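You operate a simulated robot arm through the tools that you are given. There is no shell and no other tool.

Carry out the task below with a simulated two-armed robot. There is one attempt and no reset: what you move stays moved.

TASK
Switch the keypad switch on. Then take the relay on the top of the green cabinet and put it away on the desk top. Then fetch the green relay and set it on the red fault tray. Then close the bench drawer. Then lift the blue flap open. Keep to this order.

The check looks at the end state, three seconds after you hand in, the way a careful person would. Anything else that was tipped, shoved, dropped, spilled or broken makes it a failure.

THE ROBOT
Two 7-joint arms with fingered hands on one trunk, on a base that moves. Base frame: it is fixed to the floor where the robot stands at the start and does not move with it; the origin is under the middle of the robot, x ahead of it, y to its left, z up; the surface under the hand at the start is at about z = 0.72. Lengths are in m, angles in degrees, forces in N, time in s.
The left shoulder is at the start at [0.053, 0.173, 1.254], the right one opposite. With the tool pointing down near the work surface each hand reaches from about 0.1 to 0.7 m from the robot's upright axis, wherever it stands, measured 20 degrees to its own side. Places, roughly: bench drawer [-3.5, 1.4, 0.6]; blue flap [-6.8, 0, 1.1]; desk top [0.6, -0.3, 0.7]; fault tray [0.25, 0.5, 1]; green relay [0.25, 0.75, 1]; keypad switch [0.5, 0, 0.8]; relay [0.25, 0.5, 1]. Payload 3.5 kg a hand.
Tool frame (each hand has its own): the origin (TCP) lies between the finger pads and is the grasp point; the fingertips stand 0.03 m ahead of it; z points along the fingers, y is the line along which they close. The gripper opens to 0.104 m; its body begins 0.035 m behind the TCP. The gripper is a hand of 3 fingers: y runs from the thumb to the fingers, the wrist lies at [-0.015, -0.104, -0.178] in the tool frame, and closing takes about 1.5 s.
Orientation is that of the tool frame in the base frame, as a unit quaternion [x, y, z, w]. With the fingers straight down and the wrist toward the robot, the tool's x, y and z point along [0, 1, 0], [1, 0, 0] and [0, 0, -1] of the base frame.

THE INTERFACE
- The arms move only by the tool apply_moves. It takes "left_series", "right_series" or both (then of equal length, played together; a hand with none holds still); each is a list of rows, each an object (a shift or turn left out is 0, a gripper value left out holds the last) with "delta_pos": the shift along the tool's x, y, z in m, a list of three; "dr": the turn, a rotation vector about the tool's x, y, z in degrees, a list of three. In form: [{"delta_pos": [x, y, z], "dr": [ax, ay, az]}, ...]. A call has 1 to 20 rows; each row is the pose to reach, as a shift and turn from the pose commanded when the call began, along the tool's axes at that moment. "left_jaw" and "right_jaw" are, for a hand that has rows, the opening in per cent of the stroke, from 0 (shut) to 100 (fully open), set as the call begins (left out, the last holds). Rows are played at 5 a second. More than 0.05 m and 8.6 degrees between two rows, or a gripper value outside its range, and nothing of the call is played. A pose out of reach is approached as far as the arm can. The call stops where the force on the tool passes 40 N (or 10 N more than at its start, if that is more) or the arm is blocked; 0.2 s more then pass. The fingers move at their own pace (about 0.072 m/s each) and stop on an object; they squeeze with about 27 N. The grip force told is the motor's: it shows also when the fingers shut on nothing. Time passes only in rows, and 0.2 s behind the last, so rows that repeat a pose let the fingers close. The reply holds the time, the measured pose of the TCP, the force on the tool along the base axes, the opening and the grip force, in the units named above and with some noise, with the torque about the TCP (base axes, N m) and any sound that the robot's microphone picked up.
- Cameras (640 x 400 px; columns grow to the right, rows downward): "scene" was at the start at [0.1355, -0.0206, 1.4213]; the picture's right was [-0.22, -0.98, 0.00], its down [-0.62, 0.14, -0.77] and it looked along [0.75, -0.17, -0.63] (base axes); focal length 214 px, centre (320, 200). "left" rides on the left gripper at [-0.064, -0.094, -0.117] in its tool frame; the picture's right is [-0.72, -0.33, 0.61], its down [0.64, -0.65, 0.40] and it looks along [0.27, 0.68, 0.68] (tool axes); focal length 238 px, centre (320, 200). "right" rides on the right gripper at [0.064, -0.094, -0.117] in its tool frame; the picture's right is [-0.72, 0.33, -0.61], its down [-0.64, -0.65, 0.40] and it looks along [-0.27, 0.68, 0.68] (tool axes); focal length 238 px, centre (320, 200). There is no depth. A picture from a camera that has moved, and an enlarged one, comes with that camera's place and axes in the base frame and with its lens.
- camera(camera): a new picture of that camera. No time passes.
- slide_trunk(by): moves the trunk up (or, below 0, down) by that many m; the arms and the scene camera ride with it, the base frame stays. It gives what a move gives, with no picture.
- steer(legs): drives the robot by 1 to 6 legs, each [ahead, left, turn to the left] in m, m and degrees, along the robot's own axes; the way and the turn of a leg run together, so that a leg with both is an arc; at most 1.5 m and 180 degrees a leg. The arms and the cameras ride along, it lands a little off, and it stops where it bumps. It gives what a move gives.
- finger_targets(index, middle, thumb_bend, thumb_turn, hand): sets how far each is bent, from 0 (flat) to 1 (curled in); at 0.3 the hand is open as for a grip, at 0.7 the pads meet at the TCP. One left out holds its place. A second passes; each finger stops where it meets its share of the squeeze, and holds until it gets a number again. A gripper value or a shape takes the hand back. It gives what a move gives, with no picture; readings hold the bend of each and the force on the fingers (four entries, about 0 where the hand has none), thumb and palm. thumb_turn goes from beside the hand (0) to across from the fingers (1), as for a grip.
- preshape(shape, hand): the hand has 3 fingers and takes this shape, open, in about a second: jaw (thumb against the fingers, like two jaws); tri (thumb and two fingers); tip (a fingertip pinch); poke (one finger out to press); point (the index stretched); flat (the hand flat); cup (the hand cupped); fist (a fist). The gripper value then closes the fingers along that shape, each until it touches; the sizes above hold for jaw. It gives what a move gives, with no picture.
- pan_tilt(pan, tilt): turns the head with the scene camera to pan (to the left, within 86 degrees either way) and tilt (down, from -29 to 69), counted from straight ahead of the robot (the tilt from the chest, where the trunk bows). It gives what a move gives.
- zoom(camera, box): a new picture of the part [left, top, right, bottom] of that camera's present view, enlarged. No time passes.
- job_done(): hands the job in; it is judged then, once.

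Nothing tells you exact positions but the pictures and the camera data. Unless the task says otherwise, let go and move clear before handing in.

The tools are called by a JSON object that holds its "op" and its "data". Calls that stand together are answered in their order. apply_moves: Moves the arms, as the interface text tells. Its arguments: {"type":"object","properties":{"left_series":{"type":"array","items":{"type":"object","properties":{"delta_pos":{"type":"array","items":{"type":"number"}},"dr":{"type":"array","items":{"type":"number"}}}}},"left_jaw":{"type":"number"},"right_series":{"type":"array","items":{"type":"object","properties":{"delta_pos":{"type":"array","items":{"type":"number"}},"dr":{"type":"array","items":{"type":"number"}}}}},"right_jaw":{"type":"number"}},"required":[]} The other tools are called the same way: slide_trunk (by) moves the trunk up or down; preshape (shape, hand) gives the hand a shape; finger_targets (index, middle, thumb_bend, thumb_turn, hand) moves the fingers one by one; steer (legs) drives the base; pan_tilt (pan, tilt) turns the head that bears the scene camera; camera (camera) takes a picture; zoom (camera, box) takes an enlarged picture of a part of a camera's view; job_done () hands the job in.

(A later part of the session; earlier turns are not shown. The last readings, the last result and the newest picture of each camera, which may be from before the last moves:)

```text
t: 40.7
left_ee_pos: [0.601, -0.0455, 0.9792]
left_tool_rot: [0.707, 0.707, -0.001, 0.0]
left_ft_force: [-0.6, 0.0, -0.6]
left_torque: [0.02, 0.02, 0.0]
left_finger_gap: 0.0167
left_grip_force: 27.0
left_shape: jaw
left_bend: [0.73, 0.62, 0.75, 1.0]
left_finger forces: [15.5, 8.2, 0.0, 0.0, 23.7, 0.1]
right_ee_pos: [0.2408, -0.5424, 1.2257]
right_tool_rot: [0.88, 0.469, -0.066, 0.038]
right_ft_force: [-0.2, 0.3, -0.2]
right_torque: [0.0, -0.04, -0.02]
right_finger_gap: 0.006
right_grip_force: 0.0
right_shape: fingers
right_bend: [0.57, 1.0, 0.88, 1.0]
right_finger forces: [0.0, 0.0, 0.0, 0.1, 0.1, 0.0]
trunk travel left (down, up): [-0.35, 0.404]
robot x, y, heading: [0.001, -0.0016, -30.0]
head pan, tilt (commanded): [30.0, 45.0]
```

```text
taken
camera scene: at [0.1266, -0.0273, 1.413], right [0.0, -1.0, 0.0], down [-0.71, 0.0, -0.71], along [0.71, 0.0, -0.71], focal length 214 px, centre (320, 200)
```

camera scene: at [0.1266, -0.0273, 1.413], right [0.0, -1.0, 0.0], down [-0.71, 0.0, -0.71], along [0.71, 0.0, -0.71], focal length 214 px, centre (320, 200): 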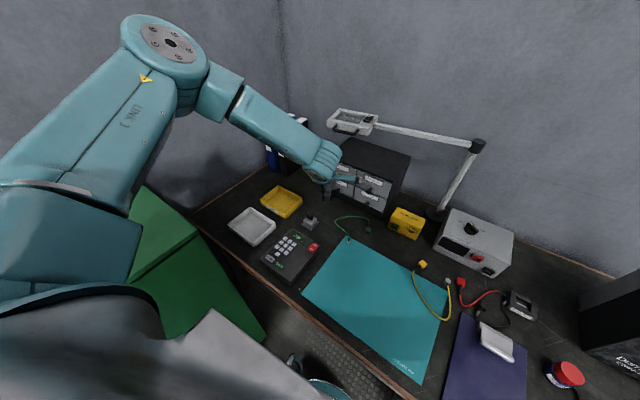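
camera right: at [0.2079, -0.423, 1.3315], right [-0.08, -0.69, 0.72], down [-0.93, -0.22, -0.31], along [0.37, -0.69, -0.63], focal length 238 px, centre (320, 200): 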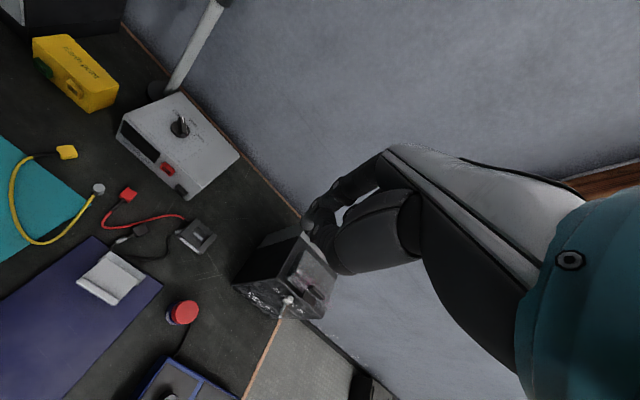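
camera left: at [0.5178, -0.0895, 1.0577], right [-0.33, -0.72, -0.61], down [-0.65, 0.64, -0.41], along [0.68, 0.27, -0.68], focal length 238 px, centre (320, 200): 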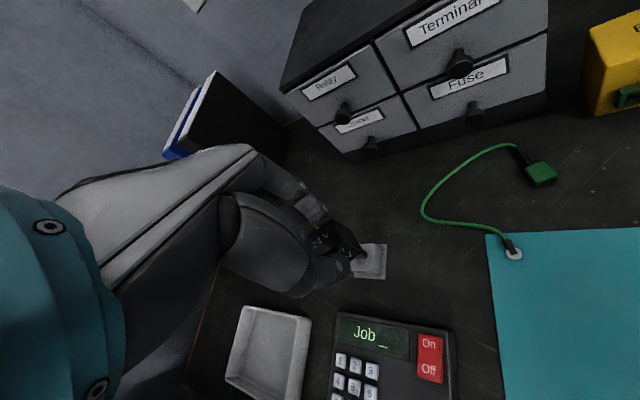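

{"op": "slide_trunk", "data": {"by": -0.13}}

{"op": "camera", "data": {"camera": "left"}}

{"op": "camera", "data": {"camera": "scene"}}

```text
t: 42.3
left_ee_pos: [0.6017, -0.0461, 0.8502]
left_tool_rot: [0.707, 0.707, 0.0, 0.0]
left_ft_force: [0.1, -0.6, -0.4]
left_torque: [0.02, 0.01, -0.04]
left_finger_gap: 0.0164
left_grip_force: 26.9
left_shape: jaw
left_bend: [0.73, 0.62, 0.75, 1.0]
left_finger forces: [15.5, 8.2, 0.1, 0.0, 23.7, 0.1]
right_ee_pos: [0.2403, -0.5422, 1.0962]
right_tool_rot: [0.879, 0.47, -0.064, 0.039]
right_ft_force: [0.1, -0.1, 0.6]
right_torque: [0.03, 0.03, 0.01]
right_finger_gap: 0.0059
right_grip_force: 0.0
right_shape: fingers
right_bend: [0.57, 1.0, 0.88, 1.0]
right_finger forces: [0.1, 0.1, 0.0, 0.0, 0.0, 0.0]
trunk travel left (down, up): [-0.22, 0.534]
robot x, y, heading: [0.0008, -0.0001, -30.0]
head pan, tilt (commanded): [30.0, 45.0]
```

```text
taken
camera left: at [0.5066, -0.1116, 0.9688], right [-0.33, -0.72, -0.61], down [-0.65, 0.64, -0.41], along [0.68, 0.27, -0.68], focal length 238 px, centre (320, 200)
```

left: 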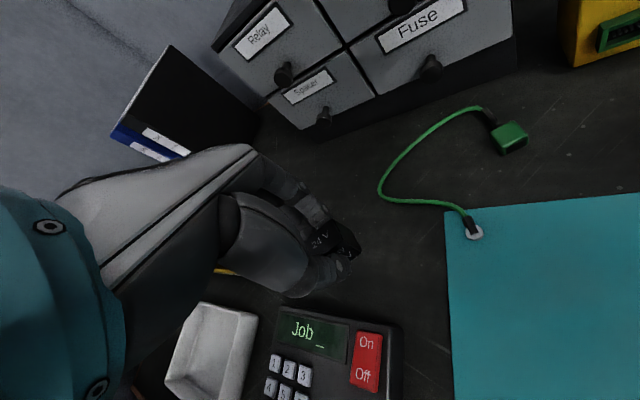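

```text
taken
camera scene: at [0.1699, -0.0532, 1.2806], right [0.0, -1.0, 0.0], down [-0.71, 0.0, -0.71], along [0.71, 0.0, -0.71], focal length 214 px, centre (320, 200)
```

scene: 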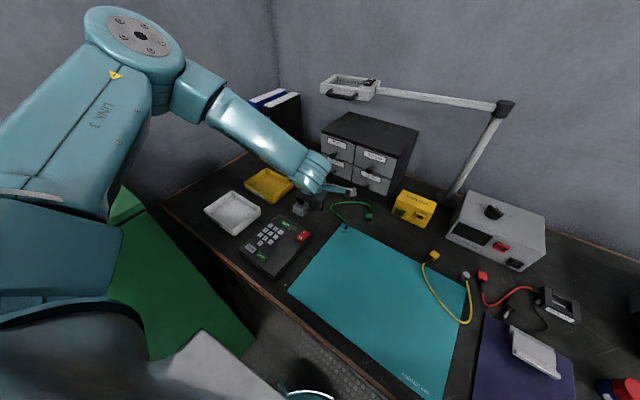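

{"op": "apply_moves", "data": {"left_series": [{"delta_pos": [-0.007, 0.0065, -0.01]}, {"delta_pos": [-0.014, 0.0133, -0.02]}]}}

```text
t: 42.9
left_ee_pos: [0.6151, -0.0617, 0.8707]
left_tool_rot: [0.707, 0.707, 0.0, 0.0]
left_ft_force: [0.3, 0.4, -0.1]
left_torque: [0.02, 0.01, 0.0]
left_finger_gap: 0.0165
left_grip_force: 27.2
left_shape: jaw
left_bend: [0.73, 0.62, 0.75, 1.0]
left_finger forces: [15.5, 8.2, 0.0, 0.0, 23.6, 0.0]
right_ee_pos: [0.2419, -0.5428, 1.0948]
right_tool_rot: [0.879, 0.471, -0.066, 0.038]
right_ft_force: [-1.1, 0.2, 0.4]
right_torque: [0.02, 0.0, -0.01]
right_finger_gap: 0.0061
right_grip_force: 0.0
right_shape: fingers
right_bend: [0.57, 1.0, 0.88, 1.0]
right_finger forces: [0.0, 0.0, 0.1, 0.0, 0.0, 0.1]
trunk travel left (down, up): [-0.22, 0.534]
robot x, y, heading: [-0.0013, 0.0019, -30.1]
head pan, tilt (commanded): [30.0, 45.0]
```

{"op": "slide_trunk", "data": {"by": -0.09}}

{"op": "camera", "data": {"camera": "left"}}

{"op": "zoom", "data": {"camera": "scene", "box": [230, 150, 390, 270]}}

```text
t: 44.1
left_ee_pos: [0.614, -0.0603, 0.7807]
left_tool_rot: [0.708, 0.707, 0.001, 0.0]
left_ft_force: [-0.1, 0.5, 0.5]
left_torque: [0.0, 0.03, 0.01]
left_finger_gap: 0.0168
left_grip_force: 26.7
left_shape: jaw
left_bend: [0.73, 0.62, 0.75, 1.0]
left_finger forces: [15.6, 8.2, 0.0, 0.0, 23.7, 0.0]
right_ee_pos: [0.2407, -0.5423, 1.0056]
right_tool_rot: [0.879, 0.47, -0.066, 0.039]
right_ft_force: [-0.1, 0.3, 0.5]
right_torque: [0.01, -0.02, -0.02]
right_finger_gap: 0.0059
right_grip_force: 0.1
right_shape: fingers
right_bend: [0.57, 1.0, 0.88, 1.0]
right_finger forces: [0.0, 0.0, 0.1, 0.1, 0.0, 0.1]
trunk travel left (down, up): [-0.13, 0.624]
robot x, y, heading: [-0.0009, -0.0, -29.8]
head pan, tilt (commanded): [30.0, 45.0]
```

```text
taken
camera left: at [0.5197, -0.1256, 0.8989], right [-0.33, -0.72, -0.61], down [-0.65, 0.64, -0.41], along [0.68, 0.27, -0.68], focal length 238 px, centre (320, 200)
```

left: 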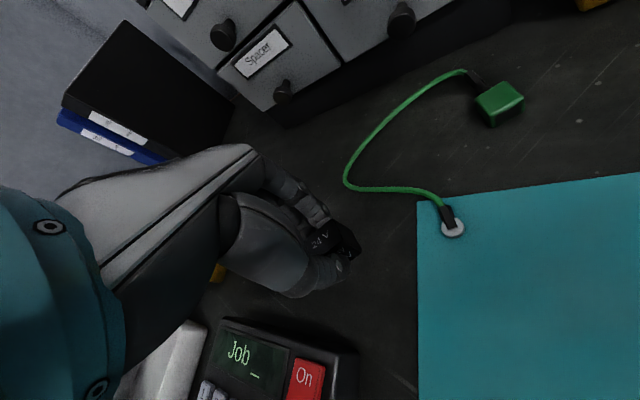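

```text
3.33 times, centred on (310, 210) of scene
camera zoom: at [0.2105, -0.0766, 1.1867], right [0.0, -1.0, 0.0], down [-0.71, 0.0, -0.71], along [0.71, 0.0, -0.71], focal length 715 px, centre (353, 167)
```

zoom: 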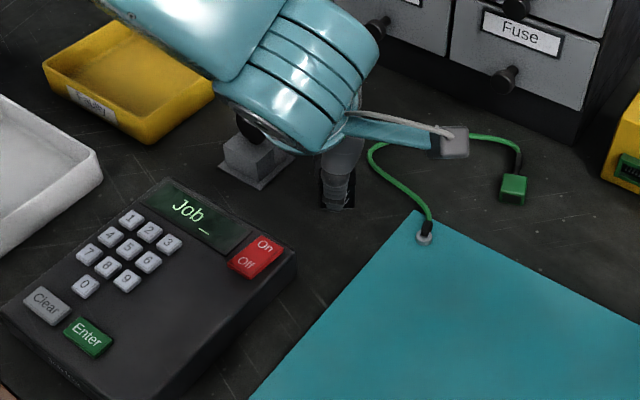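

{"op": "apply_moves", "data": {"left_series": [{"delta_pos": [0, 0, 0.006]}, {"delta_pos": [0, 0, 0.012]}, {"delta_pos": [0, 0, 0.016]}, {"delta_pos": [0, 0, 0.018]}]}}

{"op": "zoom", "data": {"camera": "left", "box": [240, 180, 440, 320]}}

{"op": "zoom", "data": {"camera": "scene", "box": [270, 170, 350, 230]}}

```text
t: 45.1
left_ee_pos: [0.6166, -0.0613, 0.7617]
left_tool_rot: [0.708, 0.706, 0.0, 0.0]
left_ft_force: [0.4, 0.3, -0.5]
left_torque: [-0.01, 0.0, 0.04]
left_finger_gap: 0.0169
left_grip_force: 26.6
left_shape: jaw
left_bend: [0.73, 0.62, 0.75, 1.0]
left_finger forces: [15.5, 8.2, 0.0, 0.2, 23.8, 0.0]
right_ee_pos: [0.242, -0.5437, 1.0048]
right_tool_rot: [0.879, 0.471, -0.065, 0.038]
right_ft_force: [-0.1, -0.1, 0.8]
right_torque: [0.01, 0.01, 0.02]
right_finger_gap: 0.0058
right_grip_force: 0.1
right_shape: fingers
right_bend: [0.57, 1.0, 0.88, 1.0]
right_finger forces: [0.1, 0.1, 0.0, 0.0, 0.0, 0.0]
trunk travel left (down, up): [-0.13, 0.624]
robot x, y, heading: [0.0018, 0.0007, -29.8]
head pan, tilt (commanded): [30.0, 45.0]
```

```text
2.86 times, centred on (340, 250) of left
camera zoom: at [0.5207, -0.1257, 0.88], right [-0.33, -0.72, -0.61], down [-0.65, 0.64, -0.4], along [0.68, 0.27, -0.68], focal length 681 px, centre (263, 57)
```

zoom: 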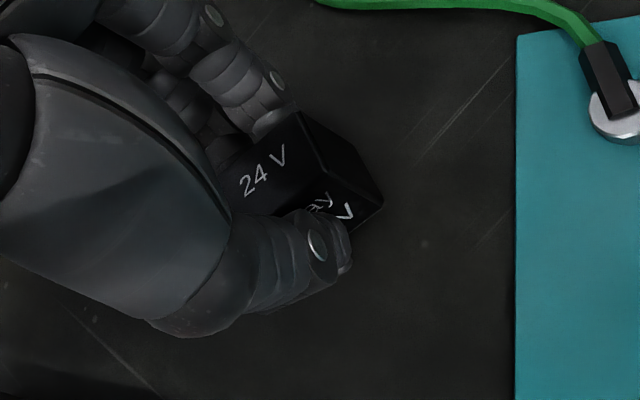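

```text
6.67 times, centred on (310, 200) of scene
camera zoom: at [0.2111, -0.077, 1.1864], right [0.0, -1.0, 0.0], down [-0.71, 0.0, -0.71], along [0.71, 0.0, -0.71], focal length 1430 px, centre (387, 200)
```

zoom: 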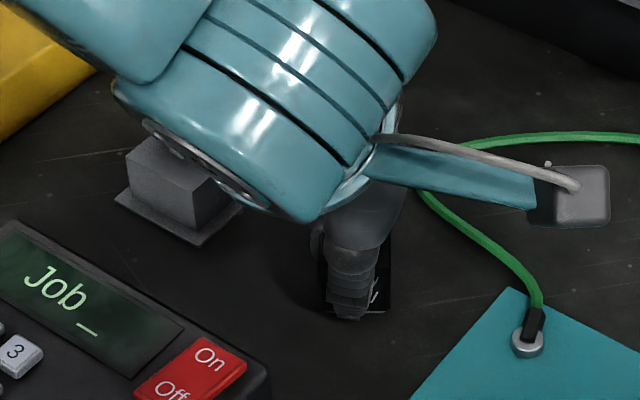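

{"op": "apply_moves", "data": {"left_series": [{"delta_pos": [0, 0, 0.0015]}, {"delta_pos": [0, 0, 0.003]}]}}

{"op": "apply_moves", "data": {"left_series": [{"delta_pos": [0, 0, 0.001]}, {"delta_pos": [0, 0, 0.002]}]}}

```text
t: 45.7
left_ee_pos: [0.6154, -0.0601, 0.7595]
left_tool_rot: [0.708, 0.707, 0.0, 0.0]
left_ft_force: [-0.2, -0.3, 1.7]
left_torque: [0.02, -0.01, 0.02]
left_finger_gap: 0.0163
left_grip_force: 26.7
left_shape: jaw
left_bend: [0.73, 0.62, 0.75, 1.0]
left_finger forces: [15.7, 8.2, 0.1, 0.0, 24.3, 0.0]
right_ee_pos: [0.242, -0.5435, 1.0051]
right_tool_rot: [0.879, 0.47, -0.065, 0.038]
right_ft_force: [0.0, -0.3, -0.6]
right_torque: [-0.02, -0.01, -0.01]
right_finger_gap: 0.0059
right_grip_force: 0.1
right_shape: fingers
right_bend: [0.57, 1.0, 0.88, 1.0]
right_finger forces: [0.0, 0.0, 0.0, 0.0, 0.1, 0.0]
trunk travel left (down, up): [-0.13, 0.624]
robot x, y, heading: [-0.0004, 0.0021, -30.2]
head pan, tilt (commanded): [30.0, 45.0]
```

```text
t: 46.3
left_ee_pos: [0.6153, -0.0611, 0.7581]
left_tool_rot: [0.707, 0.707, 0.0, 0.002]
left_ft_force: [-1.4, 1.4, 9.5]
left_torque: [0.0, -0.03, 0.01]
left_finger_gap: 0.0168
left_grip_force: 27.3
left_shape: jaw
left_bend: [0.73, 0.62, 0.75, 1.0]
left_finger forces: [16.6, 8.7, 0.1, 0.0, 26.9, 0.1]
right_ee_pos: [0.2423, -0.5434, 1.0061]
right_tool_rot: [0.879, 0.471, -0.065, 0.038]
right_ft_force: [0.9, -0.5, -0.3]
right_torque: [-0.02, -0.02, 0.0]
right_finger_gap: 0.0059
right_grip_force: 0.0
right_shape: fingers
right_bend: [0.57, 1.0, 0.88, 1.0]
right_finger forces: [0.1, 0.1, 0.1, 0.0, 0.0, 0.1]
trunk travel left (down, up): [-0.13, 0.624]
robot x, y, heading: [0.0019, -0.0046, -30.0]
head pan, tilt (commanded): [30.0, 45.0]
```

The relay touches the desk (9.5 N). I'll ease off slightly, open the fingers a little, and lift straight up.

{"op": "apply_moves", "data": {"left_series": [{"delta_pos": [0, 0, -0.0013]}, {"delta_pos": [0, 0, -0.0013]}]}}

{"op": "apply_moves", "data": {"left_series": [{"delta_pos": [0, 0, 0]}, {"delta_pos": [0, 0, 0]}, {"delta_pos": [0, 0, 0]}, {"delta_pos": [0, 0, 0]}], "left_jaw": 38}}

{"op": "zoom", "data": {"camera": "left", "box": [240, 180, 440, 320]}}

{"op": "zoom", "data": {"camera": "scene", "box": [270, 170, 350, 230]}}

```text
t: 46.9
left_ee_pos: [0.6144, -0.062, 0.7583]
left_tool_rot: [0.708, 0.706, 0.0, 0.0]
left_ft_force: [0.9, -0.8, 4.7]
left_torque: [-0.04, -0.09, -0.01]
left_finger_gap: 0.0166
left_grip_force: 27.1
left_shape: jaw
left_bend: [0.73, 0.61, 0.75, 1.0]
left_finger forces: [17.0, 9.3, 0.1, 0.0, 25.3, 0.1]
right_ee_pos: [0.2408, -0.5427, 1.0058]
right_tool_rot: [0.879, 0.47, -0.066, 0.039]
right_ft_force: [0.1, 0.2, -0.8]
right_torque: [-0.02, 0.02, 0.01]
right_finger_gap: 0.0059
right_grip_force: 0.1
right_shape: fingers
right_bend: [0.57, 1.0, 0.88, 1.0]
right_finger forces: [0.1, 0.0, 0.1, 0.0, 0.0, 0.0]
trunk travel left (down, up): [-0.13, 0.624]
robot x, y, heading: [0.0054, 0.0004, -29.7]
head pan, tilt (commanded): [30.0, 45.0]
```

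```text
t: 47.9
left_ee_pos: [0.6142, -0.0607, 0.7583]
left_tool_rot: [0.707, 0.707, 0.0, 0.0]
left_ft_force: [-0.3, -0.7, 0.5]
left_torque: [-0.03, -0.01, -0.05]
left_finger_gap: 0.0393
left_grip_force: 0.0
left_shape: jaw
left_bend: [0.74, 0.5, 0.73, 1.0]
left_finger forces: [0.0, 0.0, 0.0, 0.0, 0.0, 0.1]
right_ee_pos: [0.241, -0.543, 1.0051]
right_tool_rot: [0.879, 0.47, -0.066, 0.038]
right_ft_force: [0.8, 0.4, -0.1]
right_torque: [-0.01, -0.01, 0.04]
right_finger_gap: 0.0059
right_grip_force: 0.0
right_shape: fingers
right_bend: [0.57, 1.0, 0.88, 1.0]
right_finger forces: [0.0, 0.0, 0.0, 0.0, 0.0, 0.0]
trunk travel left (down, up): [-0.13, 0.624]
robot x, y, heading: [0.0022, 0.0042, -30.3]
head pan, tilt (commanded): [30.0, 45.0]
```

```text
2.86 times, centred on (340, 250) of left
camera zoom: at [0.52, -0.1256, 0.8766], right [-0.33, -0.72, -0.61], down [-0.65, 0.64, -0.4], along [0.68, 0.27, -0.68], focal length 681 px, centre (263, 57)
```

zoom: 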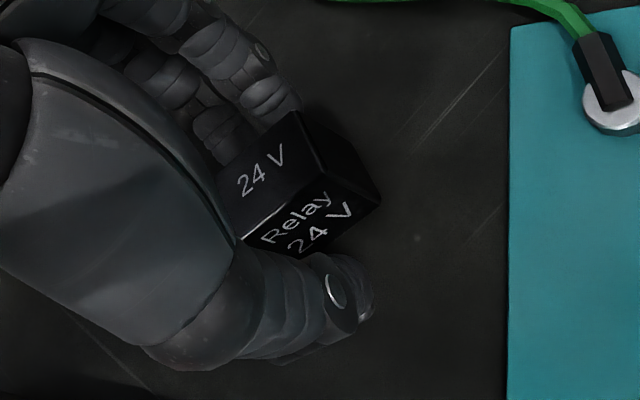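

```text
6.67 times, centred on (310, 200) of scene
camera zoom: at [0.2111, -0.077, 1.1864], right [0.0, -1.0, 0.0], down [-0.71, 0.0, -0.71], along [0.71, 0.0, -0.71], focal length 1430 px, centre (387, 200)
```

zoom: 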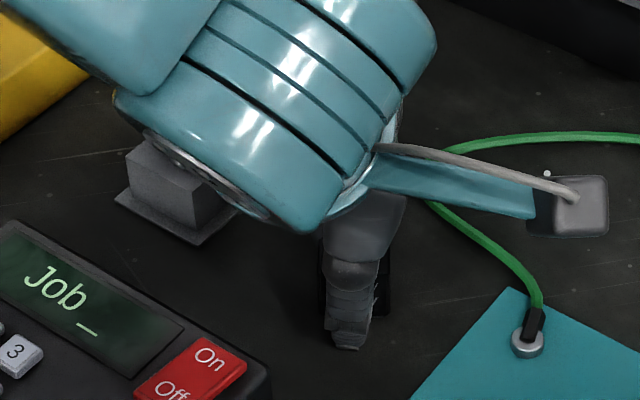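

{"op": "apply_moves", "data": {"left_series": [{"delta_pos": [0, 0, 0]}, {"delta_pos": [0, 0, 0]}, {"delta_pos": [0, 0, 0]}], "left_jaw": 50}}

{"op": "zoom", "data": {"camera": "left", "box": [240, 180, 440, 320]}}

```text
t: 48.7
left_ee_pos: [0.6162, -0.0609, 0.7591]
left_tool_rot: [0.707, 0.707, 0.0, 0.0]
left_ft_force: [0.1, -0.3, -0.6]
left_torque: [0.02, 0.03, 0.03]
left_finger_gap: 0.0515
left_grip_force: 0.1
left_shape: jaw
left_bend: [0.74, 0.45, 0.7, 1.0]
left_finger forces: [0.0, 0.0, 0.0, 0.0, 0.1, 0.0]
right_ee_pos: [0.2416, -0.5428, 1.0048]
right_tool_rot: [0.879, 0.471, -0.066, 0.038]
right_ft_force: [0.4, 0.5, 0.9]
right_torque: [0.0, 0.02, 0.0]
right_finger_gap: 0.0056
right_grip_force: 0.0
right_shape: fingers
right_bend: [0.57, 1.0, 0.88, 1.0]
right_finger forces: [0.0, 0.0, 0.1, 0.0, 0.0, 0.0]
trunk travel left (down, up): [-0.13, 0.624]
robot x, y, heading: [-0.0013, -0.0042, -30.3]
head pan, tilt (commanded): [30.0, 45.0]
```

```text
2.86 times, centred on (340, 250) of left
camera zoom: at [0.52, -0.1256, 0.8767], right [-0.33, -0.72, -0.61], down [-0.65, 0.64, -0.4], along [0.68, 0.27, -0.68], focal length 681 px, centre (263, 57)
```

zoom: 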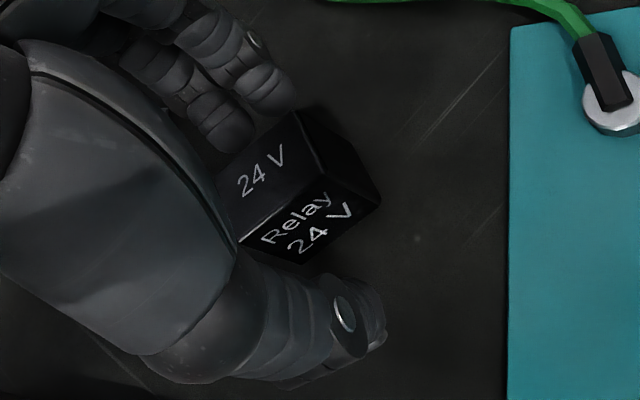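

{"op": "apply_moves", "data": {"left_series": [{"delta_pos": [0, 0, -0.015]}, {"delta_pos": [0, 0, -0.035]}, {"delta_pos": [0, 0, -0.065]}, {"delta_pos": [0, 0, -0.1]}, {"delta_pos": [0, 0, -0.14]}, {"delta_pos": [0, 0, -0.18]}]}}

{"op": "camera", "data": {"camera": "left"}}

{"op": "camera", "data": {"camera": "scene"}}

```text
t: 50.1
left_ee_pos: [0.6127, -0.0611, 0.9399]
left_tool_rot: [0.708, 0.707, 0.0, 0.0]
left_ft_force: [-0.1, 0.2, 0.2]
left_torque: [0.0, 0.02, -0.01]
left_finger_gap: 0.0516
left_grip_force: 0.1
left_shape: jaw
left_bend: [0.74, 0.45, 0.7, 1.0]
left_finger forces: [0.1, 0.0, 0.0, 0.0, 0.0, 0.0]
right_ee_pos: [0.2425, -0.5422, 1.0053]
right_tool_rot: [0.879, 0.47, -0.066, 0.038]
right_ft_force: [-0.7, -0.1, -0.8]
right_torque: [0.03, -0.01, -0.05]
right_finger_gap: 0.0059
right_grip_force: 0.1
right_shape: fingers
right_bend: [0.57, 1.0, 0.88, 1.0]
right_finger forces: [0.1, 0.1, 0.0, 0.0, 0.0, 0.0]
trunk travel left (down, up): [-0.13, 0.624]
robot x, y, heading: [-0.0025, 0.0001, -30.1]
head pan, tilt (commanded): [30.0, 45.0]
```

```text
taken
camera left: at [0.5179, -0.1263, 1.0593], right [-0.33, -0.72, -0.61], down [-0.65, 0.64, -0.4], along [0.68, 0.27, -0.68], focal length 238 px, centre (320, 200)
```

left: 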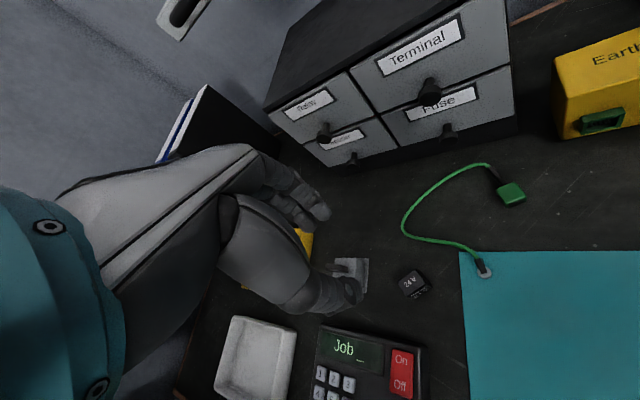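

```text
taken
camera scene: at [0.2107, -0.0769, 1.1866], right [0.0, -1.0, 0.0], down [-0.71, 0.0, -0.71], along [0.71, 0.0, -0.71], focal length 214 px, centre (320, 200)
```

scene: 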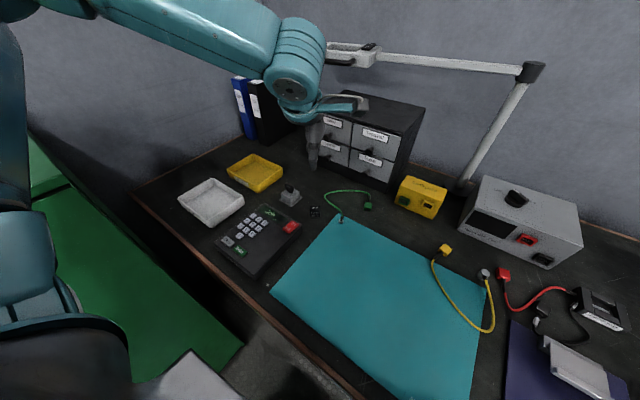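

The black relay stands upright on the bare desk. Next is the green relay behind the fault tray: I'll raise the trunk back, pull the left hand up and in, and turn to face the cabinet.

{"op": "slide_trunk", "data": {"by": 0.22}}

{"op": "apply_moves", "data": {"left_series": [{"delta_pos": [0.02, -0.03, -0.02]}, {"delta_pos": [0.04, -0.06, -0.04]}, {"delta_pos": [0.06, -0.09, -0.06]}, {"delta_pos": [0.08, -0.12, -0.08]}, {"delta_pos": [0.1, -0.14, -0.1]}]}}

{"op": "camera", "data": {"camera": "scene"}}

```text
t: 52.5
left_ee_pos: [0.6156, -0.0601, 1.1583]
left_tool_rot: [0.708, 0.706, 0.001, 0.0]
left_ft_force: [-0.1, -0.4, -0.3]
left_torque: [-0.02, 0.02, 0.02]
left_finger_gap: 0.0518
left_grip_force: 0.1
left_shape: jaw
left_bend: [0.74, 0.45, 0.7, 1.0]
left_finger forces: [0.0, 0.1, 0.0, 0.1, 0.1, 0.0]
right_ee_pos: [0.243, -0.5427, 1.2246]
right_tool_rot: [0.879, 0.47, -0.066, 0.038]
right_ft_force: [0.4, 0.3, 0.0]
right_torque: [-0.03, 0.01, 0.0]
right_finger_gap: 0.0058
right_grip_force: 0.1
right_shape: fingers
right_bend: [0.57, 1.0, 0.88, 1.0]
right_finger forces: [0.1, 0.0, 0.0, 0.0, 0.1, 0.0]
trunk travel left (down, up): [-0.35, 0.404]
robot x, y, heading: [-0.0024, -0.0022, -30.0]
head pan, tilt (commanded): [30.0, 45.0]
```

```text
t: 53.7
left_ee_pos: [0.4745, 0.0408, 1.2561]
left_tool_rot: [0.707, 0.707, -0.001, 0.0]
left_ft_force: [-0.1, 0.4, -0.4]
left_torque: [-0.04, -0.01, 0.01]
left_finger_gap: 0.0515
left_grip_force: 0.1
left_shape: jaw
left_bend: [0.74, 0.45, 0.7, 1.0]
left_finger forces: [0.1, 0.0, 0.0, 0.1, 0.0, 0.0]
right_ee_pos: [0.241, -0.5428, 1.2262]
right_tool_rot: [0.879, 0.47, -0.065, 0.039]
right_ft_force: [0.2, 0.2, 0.9]
right_torque: [0.01, 0.02, -0.01]
right_finger_gap: 0.006
right_grip_force: 0.1
right_shape: fingers
right_bend: [0.57, 1.0, 0.88, 1.0]
right_finger forces: [0.1, 0.1, 0.1, 0.1, 0.0, 0.0]
trunk travel left (down, up): [-0.35, 0.404]
robot x, y, heading: [0.0004, 0.0002, -30.1]
head pan, tilt (commanded): [30.0, 45.0]
```

```text
taken
camera scene: at [0.1257, -0.0273, 1.4131], right [0.0, -1.0, 0.0], down [-0.71, 0.0, -0.71], along [0.71, 0.0, -0.71], focal length 214 px, centre (320, 200)
```

scene: 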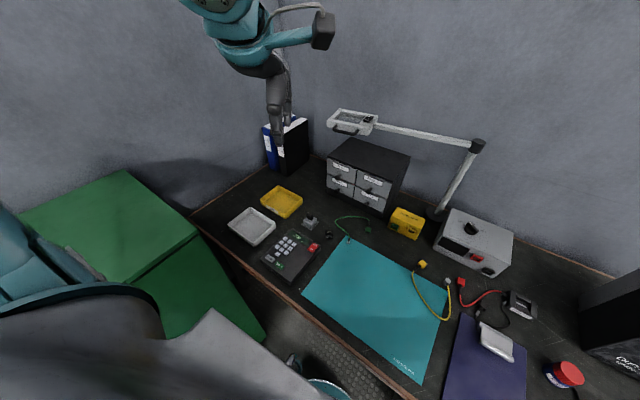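

{"op": "steer", "data": {"legs": [[0, 0, 30], [0, 0, 30]]}}

{"op": "pan_tilt", "data": {"pan": 25, "tilt": 40}}

{"op": "camera", "data": {"camera": "scene"}}

{"op": "camera", "data": {"camera": "left"}}

```text
t: 57.0
left_ee_pos: [0.1983, 0.4336, 1.2567]
left_tool_rot: [0.254, 0.967, 0.0, 0.0]
left_ft_force: [0.0, 0.5, 0.2]
left_torque: [0.02, 0.02, -0.02]
left_finger_gap: 0.0515
left_grip_force: 0.1
left_shape: jaw
left_bend: [0.74, 0.45, 0.7, 1.0]
left_finger forces: [0.1, 0.0, 0.0, 0.0, 0.1, 0.0]
right_ee_pos: [0.5921, -0.0558, 1.2252]
right_tool_rot: [0.522, 0.85, -0.038, 0.067]
right_ft_force: [-0.8, 0.7, 1.2]
right_torque: [0.0, -0.01, 0.01]
right_finger_gap: 0.0063
right_grip_force: 0.1
right_shape: fingers
right_bend: [0.57, 1.0, 0.88, 1.0]
right_finger forces: [0.1, 0.0, 0.0, 0.1, 0.1, 0.0]
trunk travel left (down, up): [-0.35, 0.404]
robot x, y, heading: [-0.0006, -0.0013, 30.7]
head pan, tilt (commanded): [30.0, 45.0]
```

```text
t: 57.7
left_ee_pos: [0.198, 0.434, 1.2573]
left_tool_rot: [0.254, 0.967, 0.0, 0.0]
left_ft_force: [0.0, -1.5, 0.0]
left_torque: [0.0, -0.02, 0.02]
left_finger_gap: 0.0513
left_grip_force: 0.1
left_shape: jaw
left_bend: [0.74, 0.45, 0.7, 1.0]
left_finger forces: [0.1, 0.1, 0.1, 0.0, 0.0, 0.0]
right_ee_pos: [0.5929, -0.0551, 1.2247]
right_tool_rot: [0.522, 0.849, -0.038, 0.066]
right_ft_force: [-1.3, 0.2, -0.5]
right_torque: [0.0, -0.03, 0.04]
right_finger_gap: 0.0061
right_grip_force: 0.0
right_shape: fingers
right_bend: [0.57, 1.0, 0.88, 1.0]
right_finger forces: [0.0, 0.0, 0.0, 0.1, 0.0, 0.0]
trunk travel left (down, up): [-0.35, 0.404]
robot x, y, heading: [0.0022, 0.0001, 30.7]
head pan, tilt (commanded): [25.0, 40.0]
```

```text
taken
camera scene: at [0.0929, 0.0948, 1.4202], right [0.83, -0.56, 0.0], down [-0.36, -0.53, -0.77], along [0.43, 0.63, -0.64], focal length 214 px, centre (320, 200)
```

scene: 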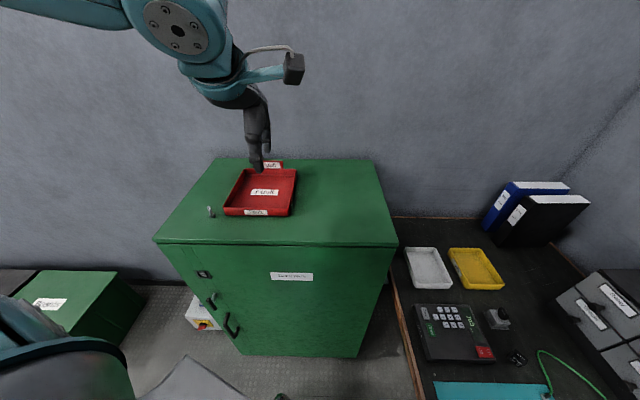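

```text
taken
camera left: at [0.2079, 0.3187, 1.3749], right [0.47, -0.64, -0.61], down [-0.88, -0.25, -0.4], along [0.1, 0.73, -0.68], focal length 238 px, centre (320, 200)
```

left: 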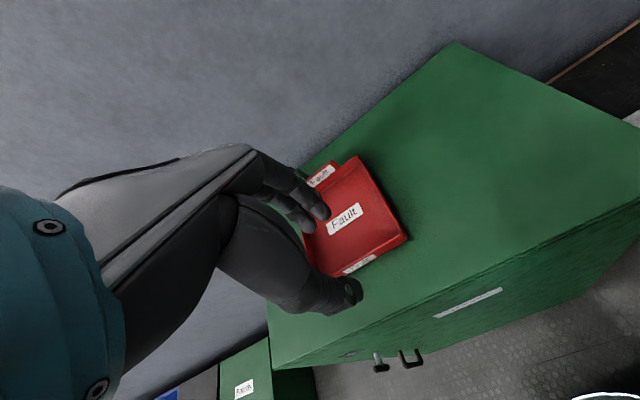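

{"op": "zoom", "data": {"camera": "scene", "box": [180, 140, 320, 240]}}

{"op": "zoom", "data": {"camera": "scene", "box": [140, 230, 300, 370]}}

```text
4.00 times, centred on (250, 190) of scene
camera zoom: at [0.0929, 0.0948, 1.4202], right [0.83, -0.56, 0.0], down [-0.36, -0.53, -0.77], along [0.43, 0.63, -0.64], focal length 858 px, centre (600, 240)
```

zoom: 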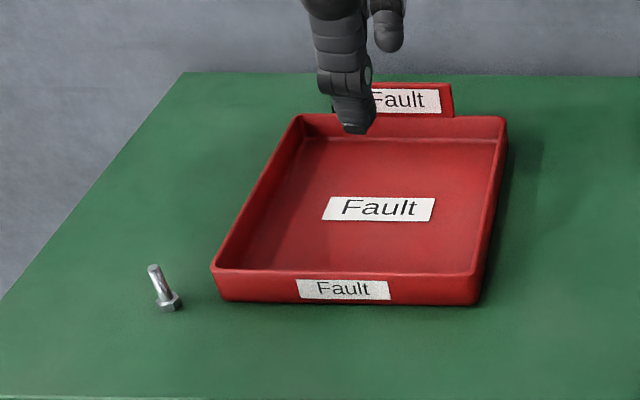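

```text
2.86 times, centred on (220, 300) of scene
camera zoom: at [0.0929, 0.0948, 1.4202], right [0.83, -0.56, 0.0], down [-0.36, -0.53, -0.77], along [0.43, 0.63, -0.64], focal length 613 px, centre (606, -86)
```

zoom: 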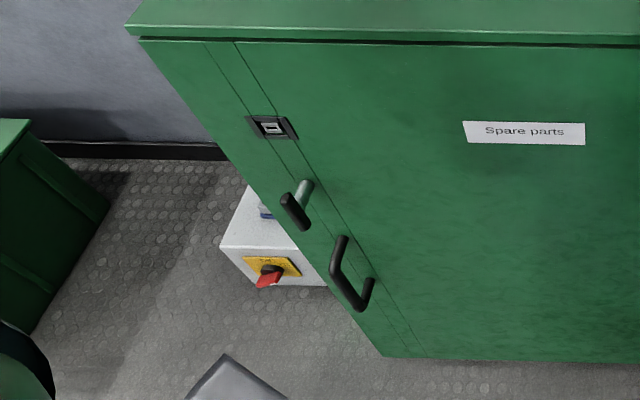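

I can now map the cabinet top: a tray about 17 × 19 cm with a 3 cm tall sign at its back, an upright bolt standing left of its front corner (must not be touched), and the green relay behind the tray's back-left, near [0.287, 0.776]. That's too far to reach, so I'll edge the base closer to the cabinet.

{"op": "steer", "data": {"legs": [[0.05, 0.093, -10]]}}

{"op": "camera", "data": {"camera": "scene"}}

{"op": "camera", "data": {"camera": "left"}}

```text
t: 58.9
left_ee_pos: [0.2758, 0.4984, 1.2566]
left_tool_rot: [0.337, 0.942, 0.0, -0.001]
left_ft_force: [-0.4, 0.3, 0.7]
left_torque: [-0.02, 0.01, 0.01]
left_finger_gap: 0.0514
left_grip_force: 0.0
left_shape: jaw
left_bend: [0.74, 0.45, 0.7, 1.0]
left_finger forces: [0.0, 0.0, 0.0, 0.0, 0.1, 0.0]
right_ee_pos: [0.5783, -0.0522, 1.2261]
right_tool_rot: [0.594, 0.801, -0.042, 0.062]
right_ft_force: [-0.1, 0.3, 0.5]
right_torque: [-0.01, 0.01, 0.03]
right_finger_gap: 0.0058
right_grip_force: 0.0
right_shape: fingers
right_bend: [0.57, 1.0, 0.88, 1.0]
right_finger forces: [0.0, 0.1, 0.1, 0.1, 0.0, 0.1]
trunk travel left (down, up): [-0.35, 0.404]
robot x, y, heading: [0.0055, 0.1058, 20.6]
head pan, tilt (commanded): [25.0, 40.0]
```

```text
taken
camera scene: at [0.1132, 0.183, 1.4202], right [0.71, -0.7, 0.0], down [-0.45, -0.46, -0.77], along [0.54, 0.55, -0.64], focal length 214 px, centre (320, 200)
```

scene: 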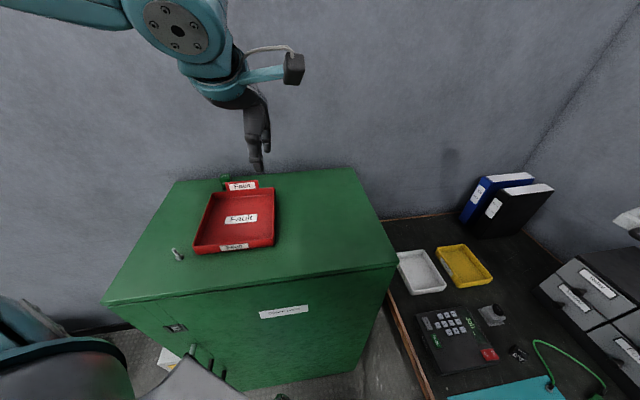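

```text
taken
camera left: at [0.2651, 0.3834, 1.3748], right [0.35, -0.71, -0.61], down [-0.91, -0.1, -0.4], along [0.23, 0.7, -0.68], focal length 238 px, centre (320, 200)
```

left: 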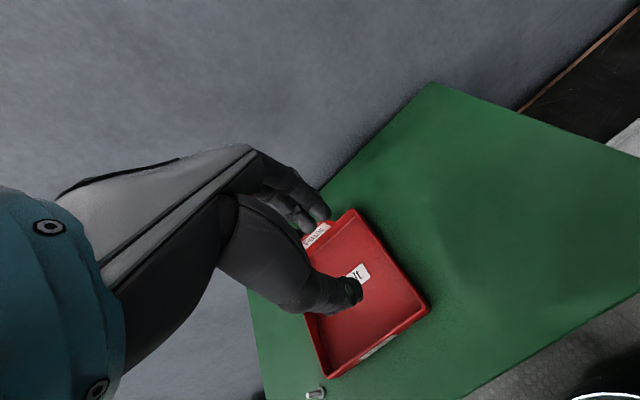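

{"op": "zoom", "data": {"camera": "scene", "box": [180, 150, 300, 260]}}

{"op": "zoom", "data": {"camera": "scene", "box": [200, 165, 260, 205]}}

```text
3.64 times, centred on (240, 205) of scene
camera zoom: at [0.1132, 0.183, 1.4202], right [0.71, -0.7, 0.0], down [-0.45, -0.46, -0.77], along [0.54, 0.55, -0.64], focal length 780 px, centre (611, 182)
```

zoom: 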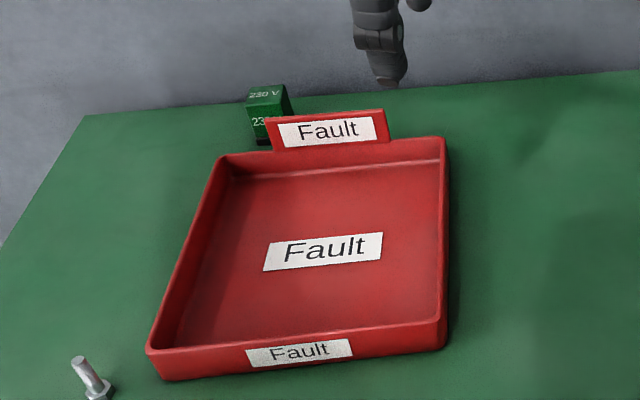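

```text
10.00 times, centred on (230, 185) of scene
camera zoom: at [0.1132, 0.183, 1.4202], right [0.71, -0.7, 0.0], down [-0.45, -0.46, -0.77], along [0.54, 0.55, -0.64], focal length 2145 px, centre (1220, 350)
```

zoom: 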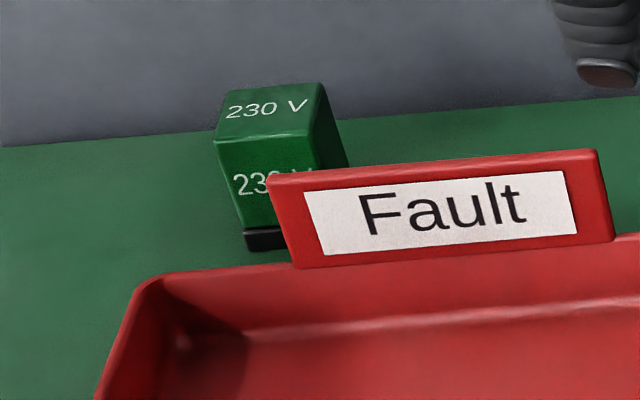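

The green relay (about 27 × 28 × 42 mm, turned ~58°) stands 5 cm behind the tray and ~6 cm from the wall. I'll reposition the base so the left hand can grip it sideways (thumb left, fingers right), away from wall and sign.

{"op": "steer", "data": {"legs": [[-0.04, 0.1, -10], [-0.05, 0.095, -10.6]]}}

{"op": "pan_tilt", "data": {"pan": 50, "tilt": 40}}

{"op": "camera", "data": {"camera": "scene"}}

{"op": "camera", "data": {"camera": "left"}}

```text
t: 60.8
left_ee_pos: [0.2708, 0.5523, 1.2574]
left_tool_rot: [0.497, 0.867, 0.0, 0.0]
left_ft_force: [-0.5, -0.1, 0.0]
left_torque: [0.01, 0.01, 0.0]
left_finger_gap: 0.0517
left_grip_force: 0.1
left_shape: jaw
left_bend: [0.74, 0.45, 0.7, 1.0]
left_finger forces: [0.1, 0.0, 0.1, 0.0, 0.0, 0.0]
right_ee_pos: [0.3638, -0.0674, 1.226]
right_tool_rot: [0.726, 0.683, -0.054, 0.054]
right_ft_force: [-1.0, 0.3, 0.4]
right_torque: [-0.01, -0.06, 0.0]
right_finger_gap: 0.006
right_grip_force: 0.1
right_shape: fingers
right_bend: [0.57, 1.0, 0.88, 1.0]
right_finger forces: [0.0, 0.1, 0.0, 0.0, 0.0, 0.0]
trunk travel left (down, up): [-0.35, 0.404]
robot x, y, heading: [-0.1186, 0.2793, 0.4]
head pan, tilt (commanded): [25.0, 40.0]
```

```text
t: 61.7
left_ee_pos: [0.2725, 0.5524, 1.2571]
left_tool_rot: [0.498, 0.867, 0.0, 0.001]
left_ft_force: [0.8, 0.1, -0.4]
left_torque: [0.0, -0.02, 0.02]
left_finger_gap: 0.0515
left_grip_force: 0.1
left_shape: jaw
left_bend: [0.74, 0.45, 0.7, 1.0]
left_finger forces: [0.1, 0.0, 0.0, 0.0, 0.1, 0.0]
right_ee_pos: [0.3636, -0.0682, 1.2253]
right_tool_rot: [0.726, 0.684, -0.054, 0.054]
right_ft_force: [0.4, 0.2, 0.7]
right_torque: [-0.02, 0.02, 0.01]
right_finger_gap: 0.006
right_grip_force: 0.0
right_shape: fingers
right_bend: [0.57, 1.0, 0.88, 1.0]
right_finger forces: [0.0, 0.0, 0.0, 0.1, 0.0, 0.0]
trunk travel left (down, up): [-0.35, 0.404]
robot x, y, heading: [-0.1177, 0.2795, 0.0]
head pan, tilt (commanded): [50.0, 40.0]
```

```text
taken
camera scene: at [-0.0124, 0.3426, 1.4203], right [0.77, -0.64, 0.0], down [-0.41, -0.49, -0.77], along [0.49, 0.59, -0.64], focal length 214 px, centre (320, 200)
```

scene: 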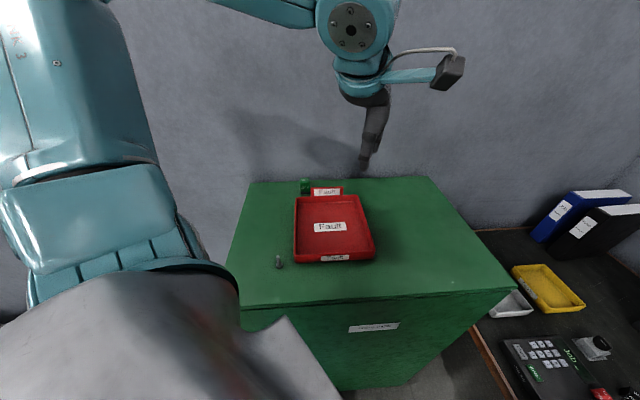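

```text
taken
camera left: at [0.2219, 0.4486, 1.3749], right [0.08, -0.79, -0.61], down [-0.89, 0.22, -0.4], along [0.46, 0.58, -0.68], focal length 238 px, centre (320, 200)
```

left: 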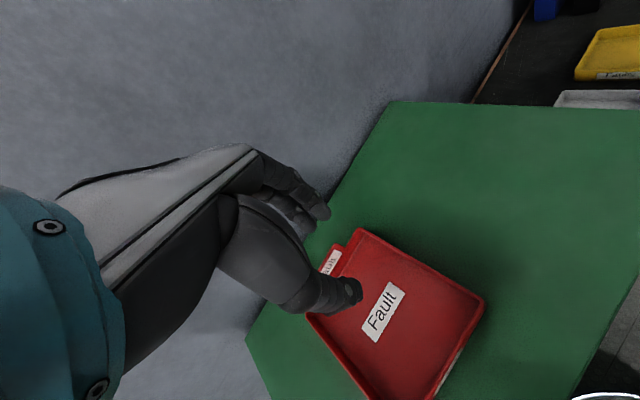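

{"op": "zoom", "data": {"camera": "scene", "box": [270, 165, 390, 275]}}

{"op": "zoom", "data": {"camera": "scene", "box": [285, 165, 345, 205]}}

```text
3.64 times, centred on (330, 220) of scene
camera zoom: at [-0.0124, 0.3426, 1.4203], right [0.77, -0.64, 0.0], down [-0.41, -0.49, -0.77], along [0.49, 0.59, -0.64], focal length 780 px, centre (284, 127)
```

zoom: 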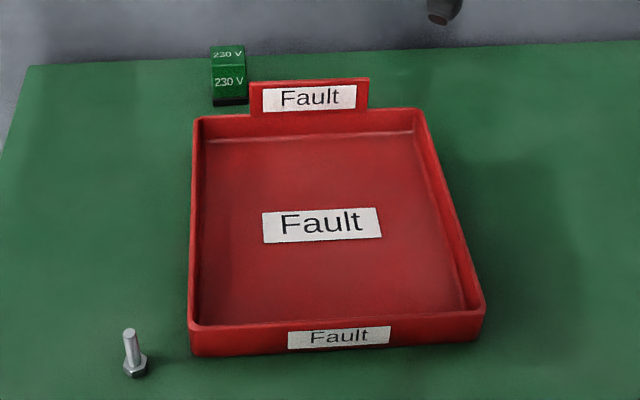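

```text
10.00 times, centred on (315, 185) of scene
camera zoom: at [-0.0124, 0.3426, 1.4203], right [0.77, -0.64, 0.0], down [-0.41, -0.49, -0.77], along [0.49, 0.59, -0.64], focal length 2145 px, centre (370, 350)
```

zoom: 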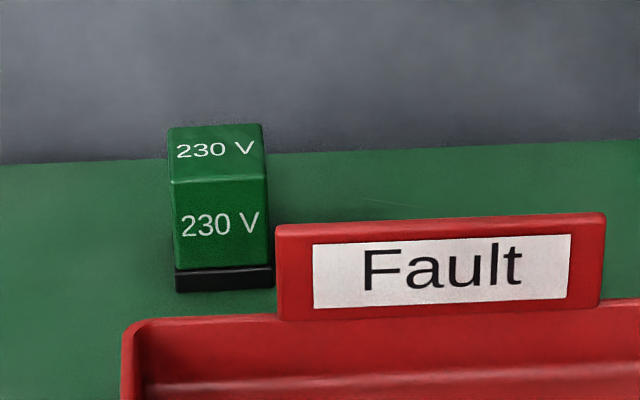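

{"op": "apply_moves", "data": {"left_series": [{"delta_pos": [0.0227, 0.0156, 0.004], "dr": [0, 0, 7.9]}, {"delta_pos": [0.0454, 0.0312, 0.008], "dr": [0, 0, 15.8]}, {"delta_pos": [0.0681, 0.0467, 0.012], "dr": [0, 0, 23.7]}, {"delta_pos": [0.0908, 0.0623, 0.016], "dr": [0, 0, 31.6]}, {"delta_pos": [0.1134, 0.0779, 0.02], "dr": [0, 0, 39.5]}, {"delta_pos": [0.1361, 0.0935, 0.024], "dr": [0, 0, 47.4]}, {"delta_pos": [0.1588, 0.109, 0.028], "dr": [0, 0, 55.3]}, {"delta_pos": [0.1815, 0.1246, 0.032], "dr": [0, 0, 63]}], "left_jaw": 62}}

{"op": "camera", "data": {"camera": "scene"}}

{"op": "camera", "data": {"camera": "left"}}

```text
t: 63.5
left_ee_pos: [0.2869, 0.7719, 1.2251]
left_tool_rot: [0.878, 0.479, -0.001, 0.0]
left_ft_force: [0.1, 0.0, -0.3]
left_torque: [0.01, 0.04, 0.0]
left_finger_gap: 0.0645
left_grip_force: 0.1
left_shape: jaw
left_bend: [0.28, 0.4, 0.64, 1.0]
left_finger forces: [0.0, 0.0, 0.0, 0.1, 0.0, 0.0]
right_ee_pos: [0.3641, -0.0668, 1.226]
right_tool_rot: [0.725, 0.684, -0.054, 0.054]
right_ft_force: [-0.3, 0.9, 0.1]
right_torque: [-0.03, 0.01, 0.01]
right_finger_gap: 0.006
right_grip_force: 0.1
right_shape: fingers
right_bend: [0.57, 1.0, 0.88, 1.0]
right_finger forces: [0.0, 0.0, 0.0, 0.0, 0.0, 0.1]
trunk travel left (down, up): [-0.35, 0.404]
robot x, y, heading: [-0.1172, 0.2814, 0.5]
head pan, tilt (commanded): [50.0, 40.0]
```

```text
taken
camera scene: at [-0.0116, 0.3433, 1.4201], right [0.77, -0.64, 0.0], down [-0.41, -0.49, -0.77], along [0.49, 0.59, -0.64], focal length 214 px, centre (320, 200)
```

scene: 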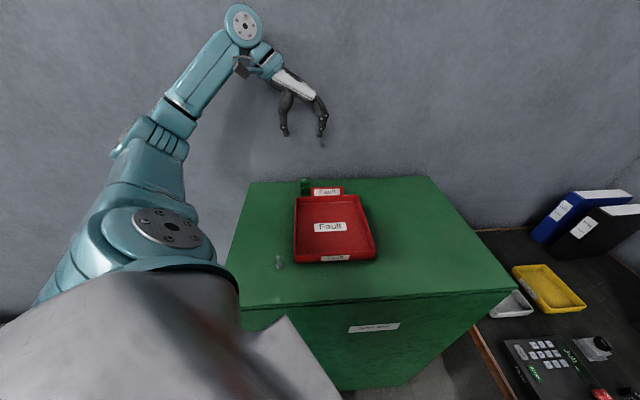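

```text
taken
camera left: at [0.1726, 0.7679, 1.3435], right [-0.66, -0.43, -0.61], down [-0.2, 0.89, -0.4], along [0.72, -0.15, -0.68], focal length 238 px, centre (320, 200)
```

left: 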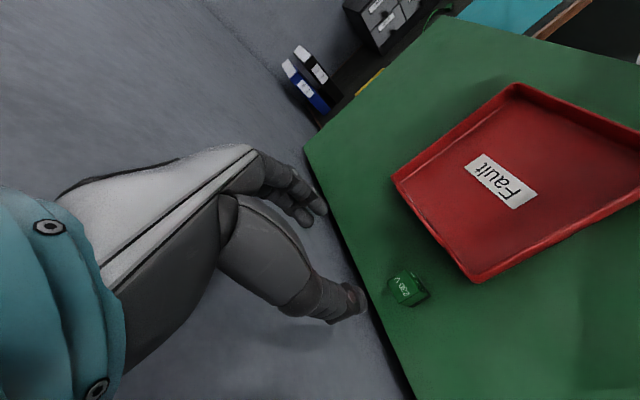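

{"op": "zoom", "data": {"camera": "left", "box": [350, 240, 450, 320]}}

{"op": "zoom", "data": {"camera": "scene", "box": [250, 60, 370, 210]}}

```text
5.00 times, centred on (400, 280) of left
camera zoom: at [0.1726, 0.7679, 1.3435], right [-0.66, -0.43, -0.61], down [-0.2, 0.89, -0.4], along [0.72, -0.15, -0.68], focal length 1192 px, centre (-80, -200)
```

zoom: 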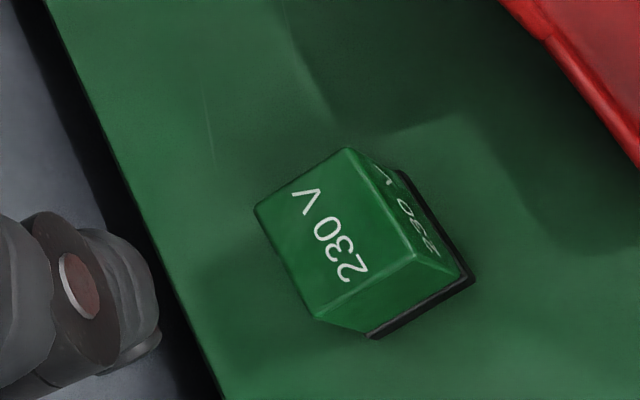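

```text
2.67 times, centred on (310, 135) of scene
camera zoom: at [-0.0116, 0.3433, 1.4201], right [0.77, -0.64, 0.0], down [-0.41, -0.49, -0.77], along [0.49, 0.59, -0.64], focal length 572 px, centre (347, 373)
```

zoom: 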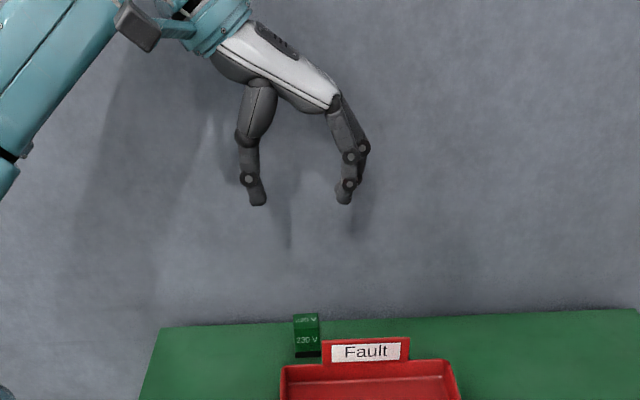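

The hand is nicely straddling the green relay from above. Descending toward grasp height with a pause to check.

{"op": "apply_moves", "data": {"left_series": [{"delta_pos": [0.0015, -0.0005, 0.04]}, {"delta_pos": [0.0033, -0.0014, 0.08]}, {"delta_pos": [0.0033, -0.0014, 0.11]}, {"delta_pos": [0.0033, -0.0014, 0.13]}]}}

{"op": "zoom", "data": {"camera": "left", "box": [250, 180, 450, 320]}}

{"op": "zoom", "data": {"camera": "scene", "box": [250, 110, 370, 210]}}

```text
t: 64.5
left_ee_pos: [0.2881, 0.7771, 1.0952]
left_tool_rot: [0.878, 0.479, 0.0, 0.0]
left_ft_force: [0.4, 0.7, -1.0]
left_torque: [0.03, 0.0, 0.01]
left_finger_gap: 0.0641
left_grip_force: 0.1
left_shape: jaw
left_bend: [0.28, 0.4, 0.64, 1.0]
left_finger forces: [0.1, 0.0, 0.1, 0.1, 0.0, 0.1]
right_ee_pos: [0.3638, -0.0674, 1.2258]
right_tool_rot: [0.726, 0.683, -0.054, 0.054]
right_ft_force: [0.1, 0.3, -0.2]
right_torque: [0.02, -0.01, 0.02]
right_finger_gap: 0.0061
right_grip_force: 0.1
right_shape: fingers
right_bend: [0.57, 1.0, 0.88, 1.0]
right_finger forces: [0.0, 0.1, 0.0, 0.0, 0.1, 0.0]
trunk travel left (down, up): [-0.35, 0.404]
robot x, y, heading: [-0.1197, 0.2795, 0.5]
head pan, tilt (commanded): [50.0, 40.0]
```

```text
2.86 times, centred on (350, 250) of left
camera zoom: at [0.1732, 0.7723, 1.2136], right [-0.66, -0.43, -0.61], down [-0.2, 0.89, -0.4], along [0.72, -0.14, -0.68], focal length 681 px, centre (234, 57)
```

zoom: 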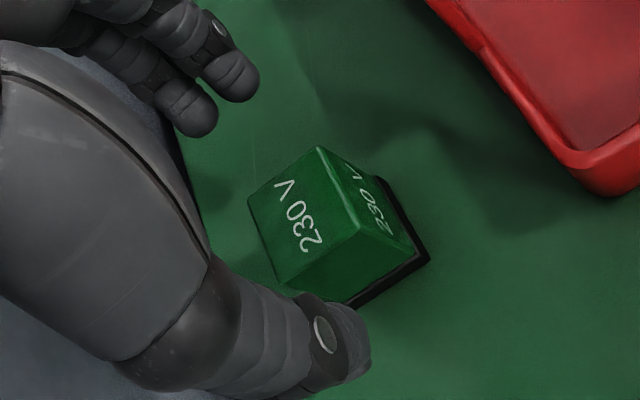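

```text
4.00 times, centred on (310, 160) of scene
camera zoom: at [-0.0125, 0.3427, 1.4203], right [0.77, -0.64, 0.0], down [-0.41, -0.49, -0.77], along [0.49, 0.59, -0.64], focal length 858 px, centre (360, 360)
```

zoom: 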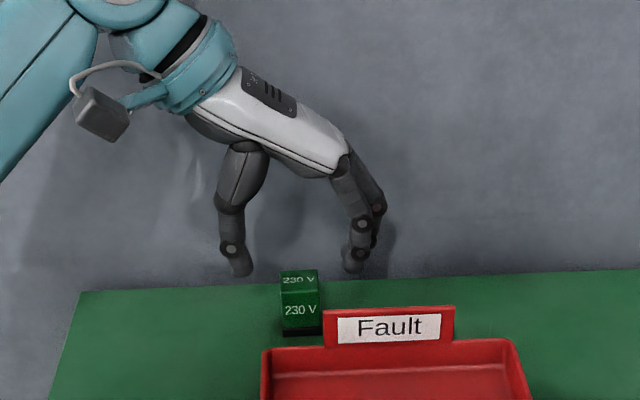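

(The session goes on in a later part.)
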